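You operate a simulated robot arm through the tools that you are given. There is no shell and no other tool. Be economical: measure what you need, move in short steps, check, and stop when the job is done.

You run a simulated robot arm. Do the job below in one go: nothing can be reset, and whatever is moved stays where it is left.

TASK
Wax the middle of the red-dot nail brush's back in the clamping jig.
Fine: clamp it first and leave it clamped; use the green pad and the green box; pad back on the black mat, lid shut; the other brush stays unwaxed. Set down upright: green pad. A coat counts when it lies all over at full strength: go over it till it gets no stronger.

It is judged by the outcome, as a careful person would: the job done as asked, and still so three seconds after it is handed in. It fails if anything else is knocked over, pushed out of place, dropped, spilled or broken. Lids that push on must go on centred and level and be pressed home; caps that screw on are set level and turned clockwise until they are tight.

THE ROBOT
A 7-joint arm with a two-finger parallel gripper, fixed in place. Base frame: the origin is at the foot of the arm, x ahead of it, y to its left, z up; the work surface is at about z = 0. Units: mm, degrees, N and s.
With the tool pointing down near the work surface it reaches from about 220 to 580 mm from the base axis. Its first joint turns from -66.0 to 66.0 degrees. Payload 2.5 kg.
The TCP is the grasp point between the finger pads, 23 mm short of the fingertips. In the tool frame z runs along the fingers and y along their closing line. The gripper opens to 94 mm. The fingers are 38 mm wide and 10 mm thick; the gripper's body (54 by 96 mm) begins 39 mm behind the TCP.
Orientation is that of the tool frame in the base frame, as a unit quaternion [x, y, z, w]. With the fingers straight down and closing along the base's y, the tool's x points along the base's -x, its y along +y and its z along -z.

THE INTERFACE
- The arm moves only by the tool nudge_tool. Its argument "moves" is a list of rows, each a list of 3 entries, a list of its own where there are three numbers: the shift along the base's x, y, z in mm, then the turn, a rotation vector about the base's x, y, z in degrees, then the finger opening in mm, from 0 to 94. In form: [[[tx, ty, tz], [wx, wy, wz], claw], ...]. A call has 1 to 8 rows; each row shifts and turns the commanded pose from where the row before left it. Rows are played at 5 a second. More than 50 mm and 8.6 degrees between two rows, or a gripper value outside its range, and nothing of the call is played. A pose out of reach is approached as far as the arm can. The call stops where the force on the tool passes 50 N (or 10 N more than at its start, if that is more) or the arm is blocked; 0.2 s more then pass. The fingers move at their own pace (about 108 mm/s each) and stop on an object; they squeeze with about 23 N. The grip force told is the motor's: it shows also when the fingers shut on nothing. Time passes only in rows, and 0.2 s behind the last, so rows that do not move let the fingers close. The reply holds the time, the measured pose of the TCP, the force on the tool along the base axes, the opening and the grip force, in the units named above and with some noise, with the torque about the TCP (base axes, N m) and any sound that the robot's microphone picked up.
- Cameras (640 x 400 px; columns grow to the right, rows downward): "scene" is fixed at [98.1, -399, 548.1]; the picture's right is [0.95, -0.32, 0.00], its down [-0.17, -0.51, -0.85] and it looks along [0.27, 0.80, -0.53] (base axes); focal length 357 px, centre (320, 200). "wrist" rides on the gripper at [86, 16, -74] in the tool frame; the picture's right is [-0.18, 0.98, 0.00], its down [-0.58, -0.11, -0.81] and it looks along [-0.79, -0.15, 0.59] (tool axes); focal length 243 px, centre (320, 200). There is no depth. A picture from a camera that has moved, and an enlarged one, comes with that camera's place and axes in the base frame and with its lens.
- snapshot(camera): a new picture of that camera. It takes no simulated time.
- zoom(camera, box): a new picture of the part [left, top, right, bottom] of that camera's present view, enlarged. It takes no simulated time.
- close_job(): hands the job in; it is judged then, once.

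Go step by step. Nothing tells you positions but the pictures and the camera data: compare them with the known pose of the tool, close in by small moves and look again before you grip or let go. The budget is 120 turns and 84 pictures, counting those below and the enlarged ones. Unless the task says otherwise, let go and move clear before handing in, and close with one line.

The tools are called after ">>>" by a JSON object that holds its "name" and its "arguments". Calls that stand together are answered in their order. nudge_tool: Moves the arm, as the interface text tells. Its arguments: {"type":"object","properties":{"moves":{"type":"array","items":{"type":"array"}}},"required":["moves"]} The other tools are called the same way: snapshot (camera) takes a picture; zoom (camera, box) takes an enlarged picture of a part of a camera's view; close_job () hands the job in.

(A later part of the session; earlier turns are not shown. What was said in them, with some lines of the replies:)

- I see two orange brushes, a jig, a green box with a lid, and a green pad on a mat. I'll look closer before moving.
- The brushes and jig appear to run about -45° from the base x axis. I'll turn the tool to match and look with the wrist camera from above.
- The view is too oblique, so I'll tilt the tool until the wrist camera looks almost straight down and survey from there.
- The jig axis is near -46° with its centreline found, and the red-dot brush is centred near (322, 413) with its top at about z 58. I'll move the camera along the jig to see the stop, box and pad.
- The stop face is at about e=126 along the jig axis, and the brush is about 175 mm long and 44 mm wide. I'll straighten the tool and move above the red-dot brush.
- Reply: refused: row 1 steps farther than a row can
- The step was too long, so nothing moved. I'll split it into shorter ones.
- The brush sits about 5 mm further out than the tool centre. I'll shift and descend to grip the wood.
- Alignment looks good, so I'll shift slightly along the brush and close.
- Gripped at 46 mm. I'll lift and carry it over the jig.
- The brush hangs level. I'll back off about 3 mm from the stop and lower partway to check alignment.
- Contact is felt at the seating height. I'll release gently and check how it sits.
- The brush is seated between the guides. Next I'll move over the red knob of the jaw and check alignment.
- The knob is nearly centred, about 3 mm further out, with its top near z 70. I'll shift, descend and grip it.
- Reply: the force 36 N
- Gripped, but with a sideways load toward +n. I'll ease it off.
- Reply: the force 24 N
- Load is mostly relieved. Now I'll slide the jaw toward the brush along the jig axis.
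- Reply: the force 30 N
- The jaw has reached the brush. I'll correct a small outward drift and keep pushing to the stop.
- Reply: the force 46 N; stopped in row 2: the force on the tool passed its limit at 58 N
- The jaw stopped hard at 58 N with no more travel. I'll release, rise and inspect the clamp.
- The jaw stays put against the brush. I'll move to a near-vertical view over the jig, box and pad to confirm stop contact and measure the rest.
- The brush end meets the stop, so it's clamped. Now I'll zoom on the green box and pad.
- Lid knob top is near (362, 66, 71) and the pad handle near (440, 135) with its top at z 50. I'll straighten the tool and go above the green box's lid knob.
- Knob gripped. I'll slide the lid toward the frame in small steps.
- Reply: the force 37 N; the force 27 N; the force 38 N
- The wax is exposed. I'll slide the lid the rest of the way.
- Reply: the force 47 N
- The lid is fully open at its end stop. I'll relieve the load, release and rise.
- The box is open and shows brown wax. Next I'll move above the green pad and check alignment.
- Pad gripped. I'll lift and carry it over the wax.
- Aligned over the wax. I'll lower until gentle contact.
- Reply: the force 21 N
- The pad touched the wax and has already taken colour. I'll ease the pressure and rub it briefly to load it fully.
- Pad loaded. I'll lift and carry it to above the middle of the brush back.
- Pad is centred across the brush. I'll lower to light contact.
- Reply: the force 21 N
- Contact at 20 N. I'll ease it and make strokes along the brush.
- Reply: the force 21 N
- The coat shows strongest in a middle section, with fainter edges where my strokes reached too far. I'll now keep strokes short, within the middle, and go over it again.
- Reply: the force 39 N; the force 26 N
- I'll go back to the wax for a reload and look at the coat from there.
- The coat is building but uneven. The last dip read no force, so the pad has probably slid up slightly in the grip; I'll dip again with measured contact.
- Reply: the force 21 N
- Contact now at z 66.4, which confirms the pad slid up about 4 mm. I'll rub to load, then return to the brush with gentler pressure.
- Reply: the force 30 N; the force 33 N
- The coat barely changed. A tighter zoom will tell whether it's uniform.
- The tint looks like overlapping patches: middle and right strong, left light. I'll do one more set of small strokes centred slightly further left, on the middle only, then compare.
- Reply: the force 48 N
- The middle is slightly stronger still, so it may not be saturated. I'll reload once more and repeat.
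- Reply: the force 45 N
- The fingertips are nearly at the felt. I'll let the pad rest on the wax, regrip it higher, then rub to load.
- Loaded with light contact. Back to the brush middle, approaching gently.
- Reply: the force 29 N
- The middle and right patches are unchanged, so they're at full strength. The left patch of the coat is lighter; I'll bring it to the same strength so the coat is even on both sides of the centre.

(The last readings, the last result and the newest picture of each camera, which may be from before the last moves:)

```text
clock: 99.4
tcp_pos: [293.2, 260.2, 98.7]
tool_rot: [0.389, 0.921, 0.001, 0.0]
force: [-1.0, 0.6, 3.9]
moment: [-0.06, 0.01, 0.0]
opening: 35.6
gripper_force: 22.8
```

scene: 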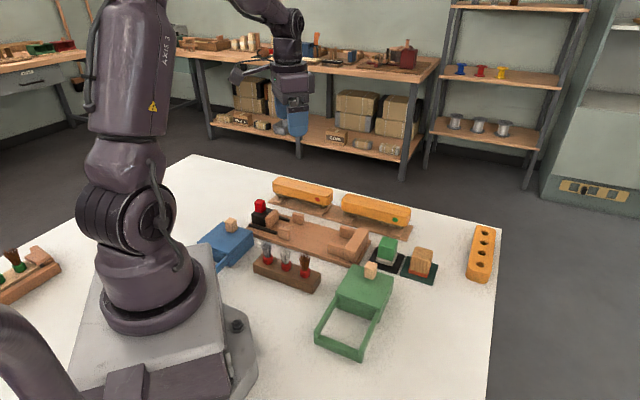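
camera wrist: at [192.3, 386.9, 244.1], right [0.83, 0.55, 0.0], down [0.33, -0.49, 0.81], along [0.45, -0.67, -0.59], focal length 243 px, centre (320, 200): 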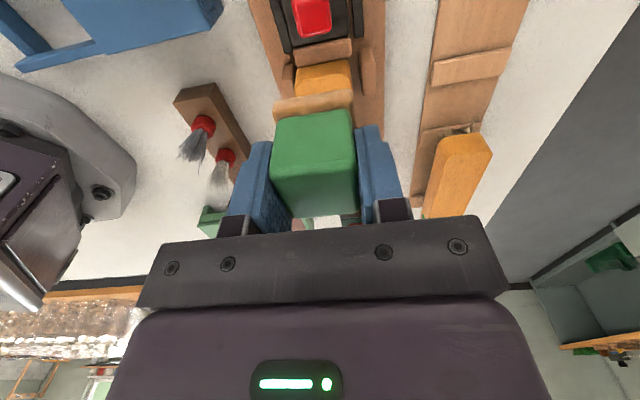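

>>> {"name": "nudge_tool", "arguments": {"moves": [[[-1.8, -1.8, -1], [0, 0, 0], 25], [[2.8, -2.8, 0], [0, 0, 0], 25], [[-5.6, 5.6, 0], [0, 0, 0], 25], [[3.6, 3.6, 0], [0, 0, 0], 25], [[5.6, -5.6, 0], [0, 0, 0], 25], [[-3.6, -3.6, 0], [0, 0, 0], 25], [[-5.6, 5.6, 0], [0, 0, 0], 25], [[3.6, 3.6, 0], [0, 0, 0], 25]]}}

>>> {"name": "nudge_tool", "arguments": {"moves": [[[5.6, -5.6, 0], [0, 0, 0], 25], [[-3.6, -3.6, 0], [0, 0, 0], 25], [[-5.6, 5.6, 0], [0, 0, 0], 25], [[3.6, 3.6, 0], [0, 0, 0], 25], [[5.6, -5.6, 0], [0, 0, 0], 25], [[-3.6, -3.6, 0], [0, 0, 0], 25], [[-5.6, 5.6, 0], [0, 0, 0], 25], [[3.6, 3.6, 0], [0, 0, 0], 25]]}}

>>> {"name": "nudge_tool", "arguments": {"moves": [[[0, 0, 40], [0, 0, 0], 25], [[27, -40, 12], [0, 0, 0], 25], [[27, -41, 0], [0, 0, 0], 25], [[27, -41, 0], [0, 0, 0], 25], [[10, -10, 0], [0, 0, 0], 25]]}}

>>> {"name": "zoom", "arguments": {"camera": "scene", "box": [290, 200, 340, 230]}}

```text
clock: 101.2
tcp_pos: [292.4, 264.8, 98.5]
tool_rot: [0.391, 0.92, -0.001, 0.001]
force: [-1.0, -15.7, 38.6]
moment: [-0.43, 0.07, 0.04]
opening: 35.6
gripper_force: 23.2
```

```text
clock: 103.0
tcp_pos: [293.4, 263.2, 98.6]
tool_rot: [0.39, 0.921, 0.0, 0.001]
force: [-1.5, -17.3, 43.2]
moment: [-0.47, 0.17, 0.05]
opening: 35.4
gripper_force: 22.3
```

```text
clock: 104.2
tcp_pos: [382.3, 133.7, 150.1]
tool_rot: [0.388, 0.922, 0.0, 0.0]
force: [-0.6, 0.0, -0.2]
moment: [0.02, 0.02, 0.0]
opening: 35.6
gripper_force: 23.2
```

```text
12.80 times, centred on (315, 215) of scene
camera zoom: at [98.1, -399.0, 548.1], right [0.95, -0.32, 0.0], down [-0.17, -0.51, -0.85], along [0.27, 0.8, -0.53], focal length 4566 px, centre (384, 8)
```

zoom: 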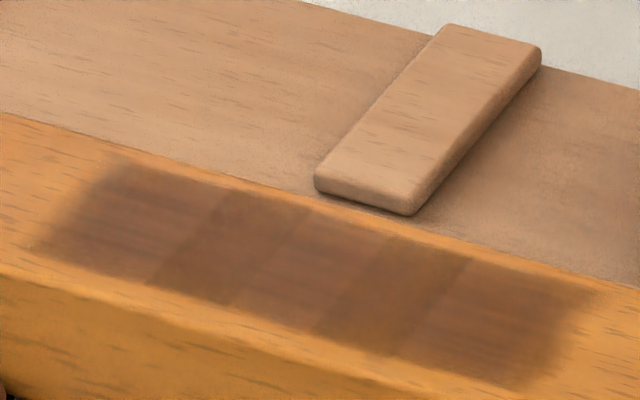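

All three patches now show the same full tone. Next the pad goes back to the black mat.

>>> {"name": "nudge_tool", "arguments": {"moves": [[[29, 0, 0], [0, 0, 0], 25], [[28.7, -1, 0], [0, 0, 0], 25], [[0, 0, -40], [0, 0, 0], 25], [[0, 0, -35], [0, 0, 0], 25], [[0, 0, 0], [0, 0, 0], 25]]}}

>>> {"name": "zoom", "arguments": {"camera": "scene", "box": [340, 190, 460, 300]}}

```text
clock: 105.4
tcp_pos: [441.5, 132.0, 74.3]
tool_rot: [0.389, 0.921, 0.0, 0.0]
force: [0.3, -0.3, 0.4]
moment: [-0.01, 0.0, -0.02]
opening: 35.8
gripper_force: 22.9
```

```text
3.64 times, centred on (400, 245) of scene
camera zoom: at [98.1, -399.0, 548.1], right [0.95, -0.32, 0.0], down [-0.17, -0.51, -0.85], along [0.27, 0.8, -0.53], focal length 1297 px, centre (29, 36)
```

zoom: 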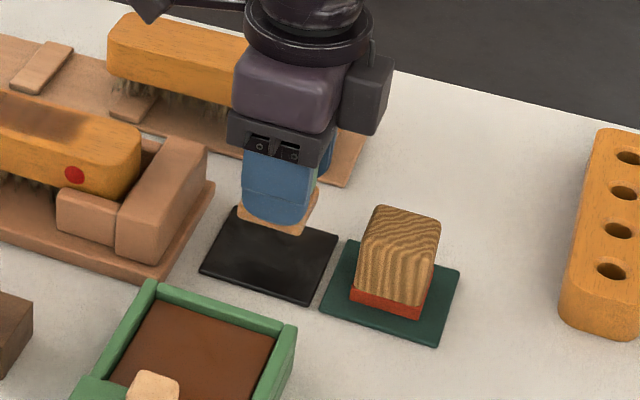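

>>> {"name": "nudge_tool", "arguments": {"moves": [[[-1.5, 1, -14], [0, 0, 0], 25], [[0, 0, -12], [0, 0, 0], 25], [[0, 0, -2], [0, 0, 0], 25], [[0, 0, -1], [0, 0, 0], 25], [[0, 0, 0], [0, 0, 0], 25]]}}

```text
clock: 106.6
tcp_pos: [439.5, 131.7, 45.1]
tool_rot: [0.39, 0.921, 0.0, 0.0]
force: [0.1, -0.5, -0.6]
moment: [0.03, -0.01, 0.01]
opening: 35.4
gripper_force: 23.0
```

>>> {"name": "nudge_tool", "arguments": {"moves": [[[0, 0, -1], [0, 0, 0], 25], [[0, 0, -1], [0, 0, 0], 25], [[0, 0, 0], [0, 0, 0], 25]]}}

```text
clock: 107.4
tcp_pos: [440.7, 131.7, 43.0]
tool_rot: [0.389, 0.921, 0.001, 0.0]
force: [-0.4, 0.0, -1.1]
moment: [0.01, 0.01, 0.02]
opening: 35.3
gripper_force: 22.5
```

>>> {"name": "nudge_tool", "arguments": {"moves": [[[0, 0, -1], [0, 0, 0], 25], [[0, 0, -0.7], [0, 0, 0], 25], [[0, 0, 0], [0, 0, 0], 25]]}}

```text
clock: 108.2
tcp_pos: [439.6, 132.1, 41.6]
tool_rot: [0.389, 0.921, 0.001, 0.0]
force: [0.9, -0.8, -1.2]
moment: [0.03, 0.0, 0.02]
opening: 35.4
gripper_force: 22.7
```

>>> {"name": "nudge_tool", "arguments": {"moves": [[[0, 0, -1], [0, 0, 0], 25], [[0, 0, -0.7], [0, 0, 0], 25], [[0, 0, 0], [0, 0, 0], 25]]}}

>>> {"name": "zoom", "arguments": {"camera": "scene", "box": [360, 220, 420, 270]}}

```text
clock: 109.0
tcp_pos: [440.0, 132.5, 39.9]
tool_rot: [0.389, 0.921, 0.0, 0.0]
force: [0.6, 0.1, -1.3]
moment: [-0.02, 0.0, 0.04]
opening: 35.6
gripper_force: 23.0
```

```text
8.00 times, centred on (390, 245) of scene
camera zoom: at [98.1, -399.0, 548.1], right [0.95, -0.32, 0.0], down [-0.17, -0.51, -0.85], along [0.27, 0.8, -0.53], focal length 2854 px, centre (-240, -160)
```

zoom: 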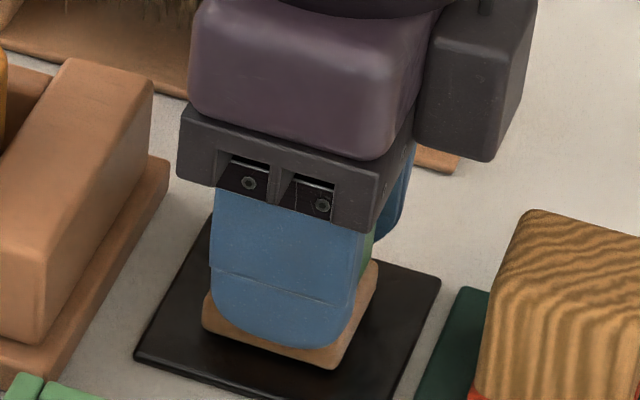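

>>> {"name": "nudge_tool", "arguments": {"moves": [[[0, 0, -0.8], [0, 0, 0], 25], [[0, 0, -0.6], [0, 0, 0], 25], [[0, 0, 0], [0, 0, 0], 25]]}}

```text
clock: 109.8
tcp_pos: [440.3, 134.0, 39.4]
tool_rot: [0.389, 0.921, 0.001, 0.0]
force: [-2.7, -1.7, 8.7]
moment: [-0.04, 0.12, 0.0]
opening: 35.6
gripper_force: 23.0
```

Contact on the mat. I'll release and rise.

>>> {"name": "nudge_tool", "arguments": {"moves": [[[0, 0, 0.5], [0, 0, 0], 36], [[0, 0, 0], [0, 0, 0], 50], [[0, 0, 0], [0, 0, 0], 65], [[0, 0, 30], [0, 0, 0], 65], [[0, 0, 40], [0, 0, 0], 65], [[0, 0, 30], [0, 0, 0], 65]]}}

>>> {"name": "zoom", "arguments": {"camera": "scene", "box": [340, 190, 460, 300]}}

```text
clock: 111.2
tcp_pos: [439.8, 132.6, 140.1]
tool_rot: [0.389, 0.921, 0.001, 0.0]
force: [-0.4, -0.3, 0.8]
moment: [-0.02, 0.01, 0.0]
opening: 64.9
gripper_force: 0.1
```

```text
3.64 times, centred on (400, 245) of scene
camera zoom: at [98.1, -399.0, 548.1], right [0.95, -0.32, 0.0], down [-0.17, -0.51, -0.85], along [0.27, 0.8, -0.53], focal length 1297 px, centre (29, 36)
```

zoom: 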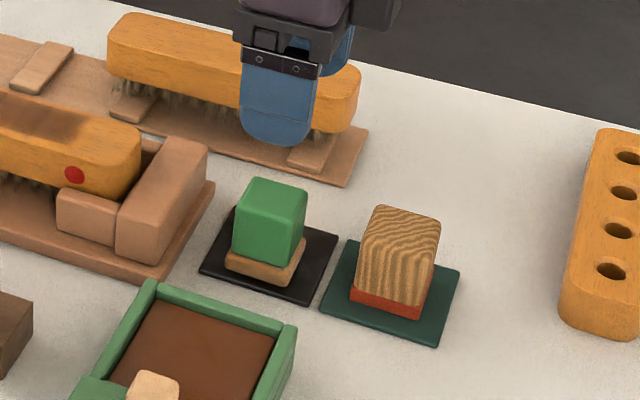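

The pad stands upright on the mat. Now I'll move over the lid knob to close the box.

>>> {"name": "nudge_tool", "arguments": {"moves": [[[-28.6, -27, 0], [0, 0, 0], 65], [[-28.6, -27, 0], [0, 0, 0], 65], [[-28.6, -27, 0], [0, 0, 0], 65], [[-28.6, -27, 0], [0, 0, 0], 65], [[-28.7, -27.1, 0], [0, 0, 0], 65], [[0, 0, -30], [0, 0, 0], 65], [[0, 0, 0], [0, 0, 0], 65]]}}

>>> {"name": "snapshot", "arguments": {"camera": "wrist"}}

```text
clock: 112.8
tcp_pos: [296.3, -3.4, 107.9]
tool_rot: [0.389, 0.921, 0.001, 0.0]
force: [-0.9, -0.4, 0.9]
moment: [0.01, 0.0, -0.01]
opening: 65.0
gripper_force: 0.0
```

```text
11 pictures are left
camera wrist: at [246.5, 69.7, 183.1], right [0.83, 0.55, 0.0], down [0.33, -0.49, 0.81], along [0.45, -0.67, -0.59], focal length 243 px, centre (320, 200)
```

wrist: 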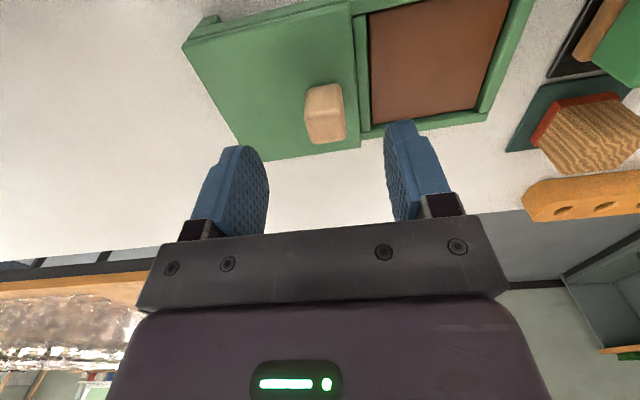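

>>> {"name": "nudge_tool", "arguments": {"moves": [[[0.5, 0.7, -20], [0, 0, 0], 60], [[0, 0, -13], [0, 0, 0], 50], [[0, 0, 0], [0, 0, 0], 35], [[0, 0, 0], [0, 0, 0], 20], [[0, 0, 0], [0, 0, 0], 12], [[0, 0, 0], [0, 0, 0], 12]]}}

```text
clock: 114.2
tcp_pos: [298.1, -2.4, 74.8]
tool_rot: [0.388, 0.922, 0.002, 0.002]
force: [11.7, 9.3, -14.6]
moment: [-0.27, 0.02, 0.86]
opening: 21.6
gripper_force: 44.7
```

>>> {"name": "nudge_tool", "arguments": {"moves": [[[5, 4.8, 0], [0, 0, 0], 12], [[4.3, 4.2, 0], [0, 0, 0], 12], [[4.3, 4.2, 0], [0, 0, 0], 12], [[4.3, 4.2, 0], [0, 0, 0], 12], [[0, 0, 0], [0, 0, 0], 12]]}}

```text
clock: 115.4
tcp_pos: [315.1, 15.3, 75.3]
tool_rot: [0.389, 0.921, 0.001, 0.0]
force: [4.5, -4.0, -6.5]
moment: [0.45, 0.65, 0.74]
opening: 21.6
gripper_force: 45.1
```

>>> {"name": "nudge_tool", "arguments": {"moves": [[[4.4, 4.1, 0], [0, 0, 0], 12], [[4.3, 4.2, 0], [0, 0, 0], 12], [[4.3, 4.2, 0], [0, 0, 0], 12], [[4.3, 4.2, 0], [0, 0, 0], 12], [[0, 0, 0], [0, 0, 0], 12]]}}

```text
clock: 116.6
tcp_pos: [331.3, 33.1, 74.9]
tool_rot: [0.389, 0.921, 0.0, 0.0]
force: [5.8, -5.2, -30.6]
moment: [0.01, -0.11, 0.81]
opening: 21.7
gripper_force: 44.7
```

>>> {"name": "nudge_tool", "arguments": {"moves": [[[4.4, 4.1, -0.6], [0, 0, 0], 12], [[4.3, 4.2, 0], [0, 0, 0], 12], [[4.3, 4.2, 0], [0, 0, 0], 12], [[4.3, 4.2, 0], [0, 0, 0], 12], [[0, 0, 0], [0, 0, 0], 12]]}}

```text
clock: 117.8
tcp_pos: [349.0, 49.5, 74.7]
tool_rot: [0.389, 0.921, 0.001, 0.001]
force: [-4.9, 4.4, 12.0]
moment: [0.55, 0.91, 0.71]
opening: 21.4
gripper_force: 45.2
```

>>> {"name": "nudge_tool", "arguments": {"moves": [[[4.3, 4.2, 0], [0, 0, 0], 12], [[4.3, 4.2, 0], [0, 0, 0], 12], [[3, 2.9, 0], [0, 0, 0], 12], [[1.5, 1.4, 0], [0, 0, 0], 12], [[0, 0, 0], [0, 0, 0], 12]]}}

>>> {"name": "zoom", "arguments": {"camera": "scene", "box": [300, 220, 460, 370]}}

```text
clock: 119.0
tcp_pos: [361.8, 62.3, 76.3]
tool_rot: [0.388, 0.922, 0.0, 0.0]
force: [-14.5, 14.5, 12.6]
moment: [-0.06, -0.03, 0.73]
opening: 21.6
gripper_force: 44.8
```

```text
2.67 times, centred on (380, 295) of scene
camera zoom: at [98.1, -399.0, 548.1], right [0.95, -0.32, 0.0], down [-0.17, -0.51, -0.85], along [0.27, 0.8, -0.53], focal length 951 px, centre (160, -53)
```

zoom: 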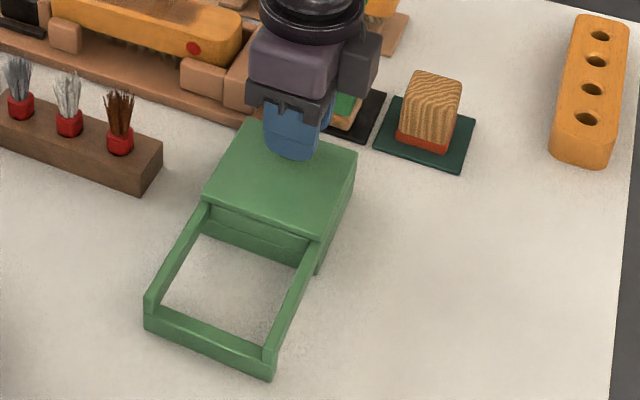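

Nearly shut. I'll push on until it meets its end stop.

>>> {"name": "nudge_tool", "arguments": {"moves": [[[0.4, 1.3, 0], [0, 0, 0], 12], [[0.8, 0.8, 0], [0, 0, 0], 12], [[0.8, 0.8, 0], [0, 0, 0], 12], [[0, 0, 0], [0, 0, 0], 12]]}}

```text
clock: 120.0
tcp_pos: [363.3, 63.6, 73.3]
tool_rot: [0.389, 0.921, -0.002, -0.003]
force: [-26.5, -7.2, 23.9]
moment: [0.08, 0.01, 0.91]
opening: 21.9
gripper_force: 44.9
```

The lid is at its shut stop. I'll relieve, release and rise clear.

>>> {"name": "nudge_tool", "arguments": {"moves": [[[-0.9, -0.6, 0.5], [0, 0, 0], 14], [[0, 0, 0], [0, 0, 0], 35], [[0, 0, 0], [0, 0, 0], 60], [[0, 0, 30], [0, 0, 0], 65], [[0, 0, 40], [0, 0, 0], 65], [[-10, -45, 10], [0, 0, 0], 65], [[-10, -45, 10], [0, 0, 0], 65], [[0, -40, 10], [0, 0, 0], 65]]}}

>>> {"name": "snapshot", "arguments": {"camera": "scene"}}

>>> {"name": "zoom", "arguments": {"camera": "scene", "box": [250, 180, 410, 290]}}

```text
clock: 121.8
tcp_pos: [341.7, -64.9, 175.6]
tool_rot: [0.389, 0.921, 0.001, 0.001]
force: [0.1, -0.3, -0.9]
moment: [-0.01, 0.04, -0.01]
opening: 64.9
gripper_force: 0.0
```

```text
9 pictures are left
```

scene: 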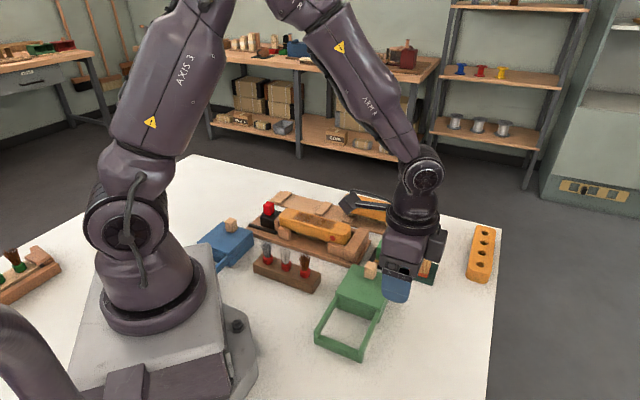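

```text
3.64 times, centred on (330, 235) of scene
camera zoom: at [98.1, -399.0, 548.1], right [0.95, -0.32, 0.0], down [-0.17, -0.51, -0.85], along [0.27, 0.8, -0.53], focal length 1297 px, centre (284, 73)
```

zoom: 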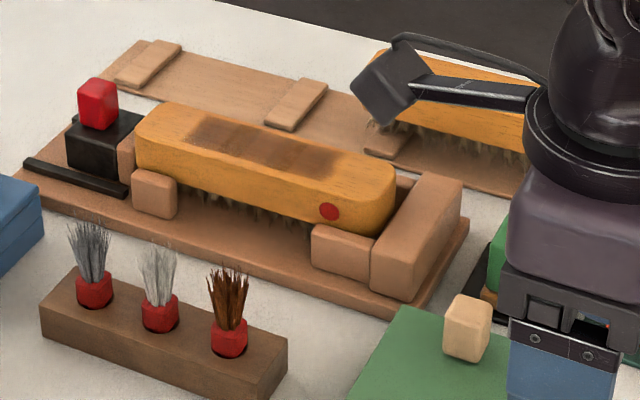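

>>> {"name": "zoom", "arguments": {"camera": "scene", "box": [300, 220, 460, 370]}}

```text
2.67 times, centred on (380, 295) of scene
camera zoom: at [98.1, -399.0, 548.1], right [0.95, -0.32, 0.0], down [-0.17, -0.51, -0.85], along [0.27, 0.8, -0.53], focal length 951 px, centre (160, -53)
```

zoom: 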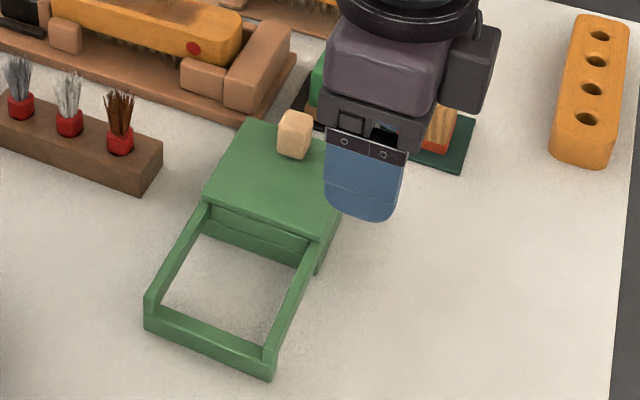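

The lid is shut exactly as at the start, the pad is on its mat, and the brush is clamped and evenly waxed across the middle. Handing in.

>>> {"name": "close_job", "arguments": {}}

```text
The job is handed in.
```

The red-dot brush is clamped in the jig with the middle of its back waxed to an even, full coat. My first strokes reached further along the back than needed, so the coat covers a wide middle section. The green pad is upright on the black mat, the green box is shut, and the other brush is unwaxed.
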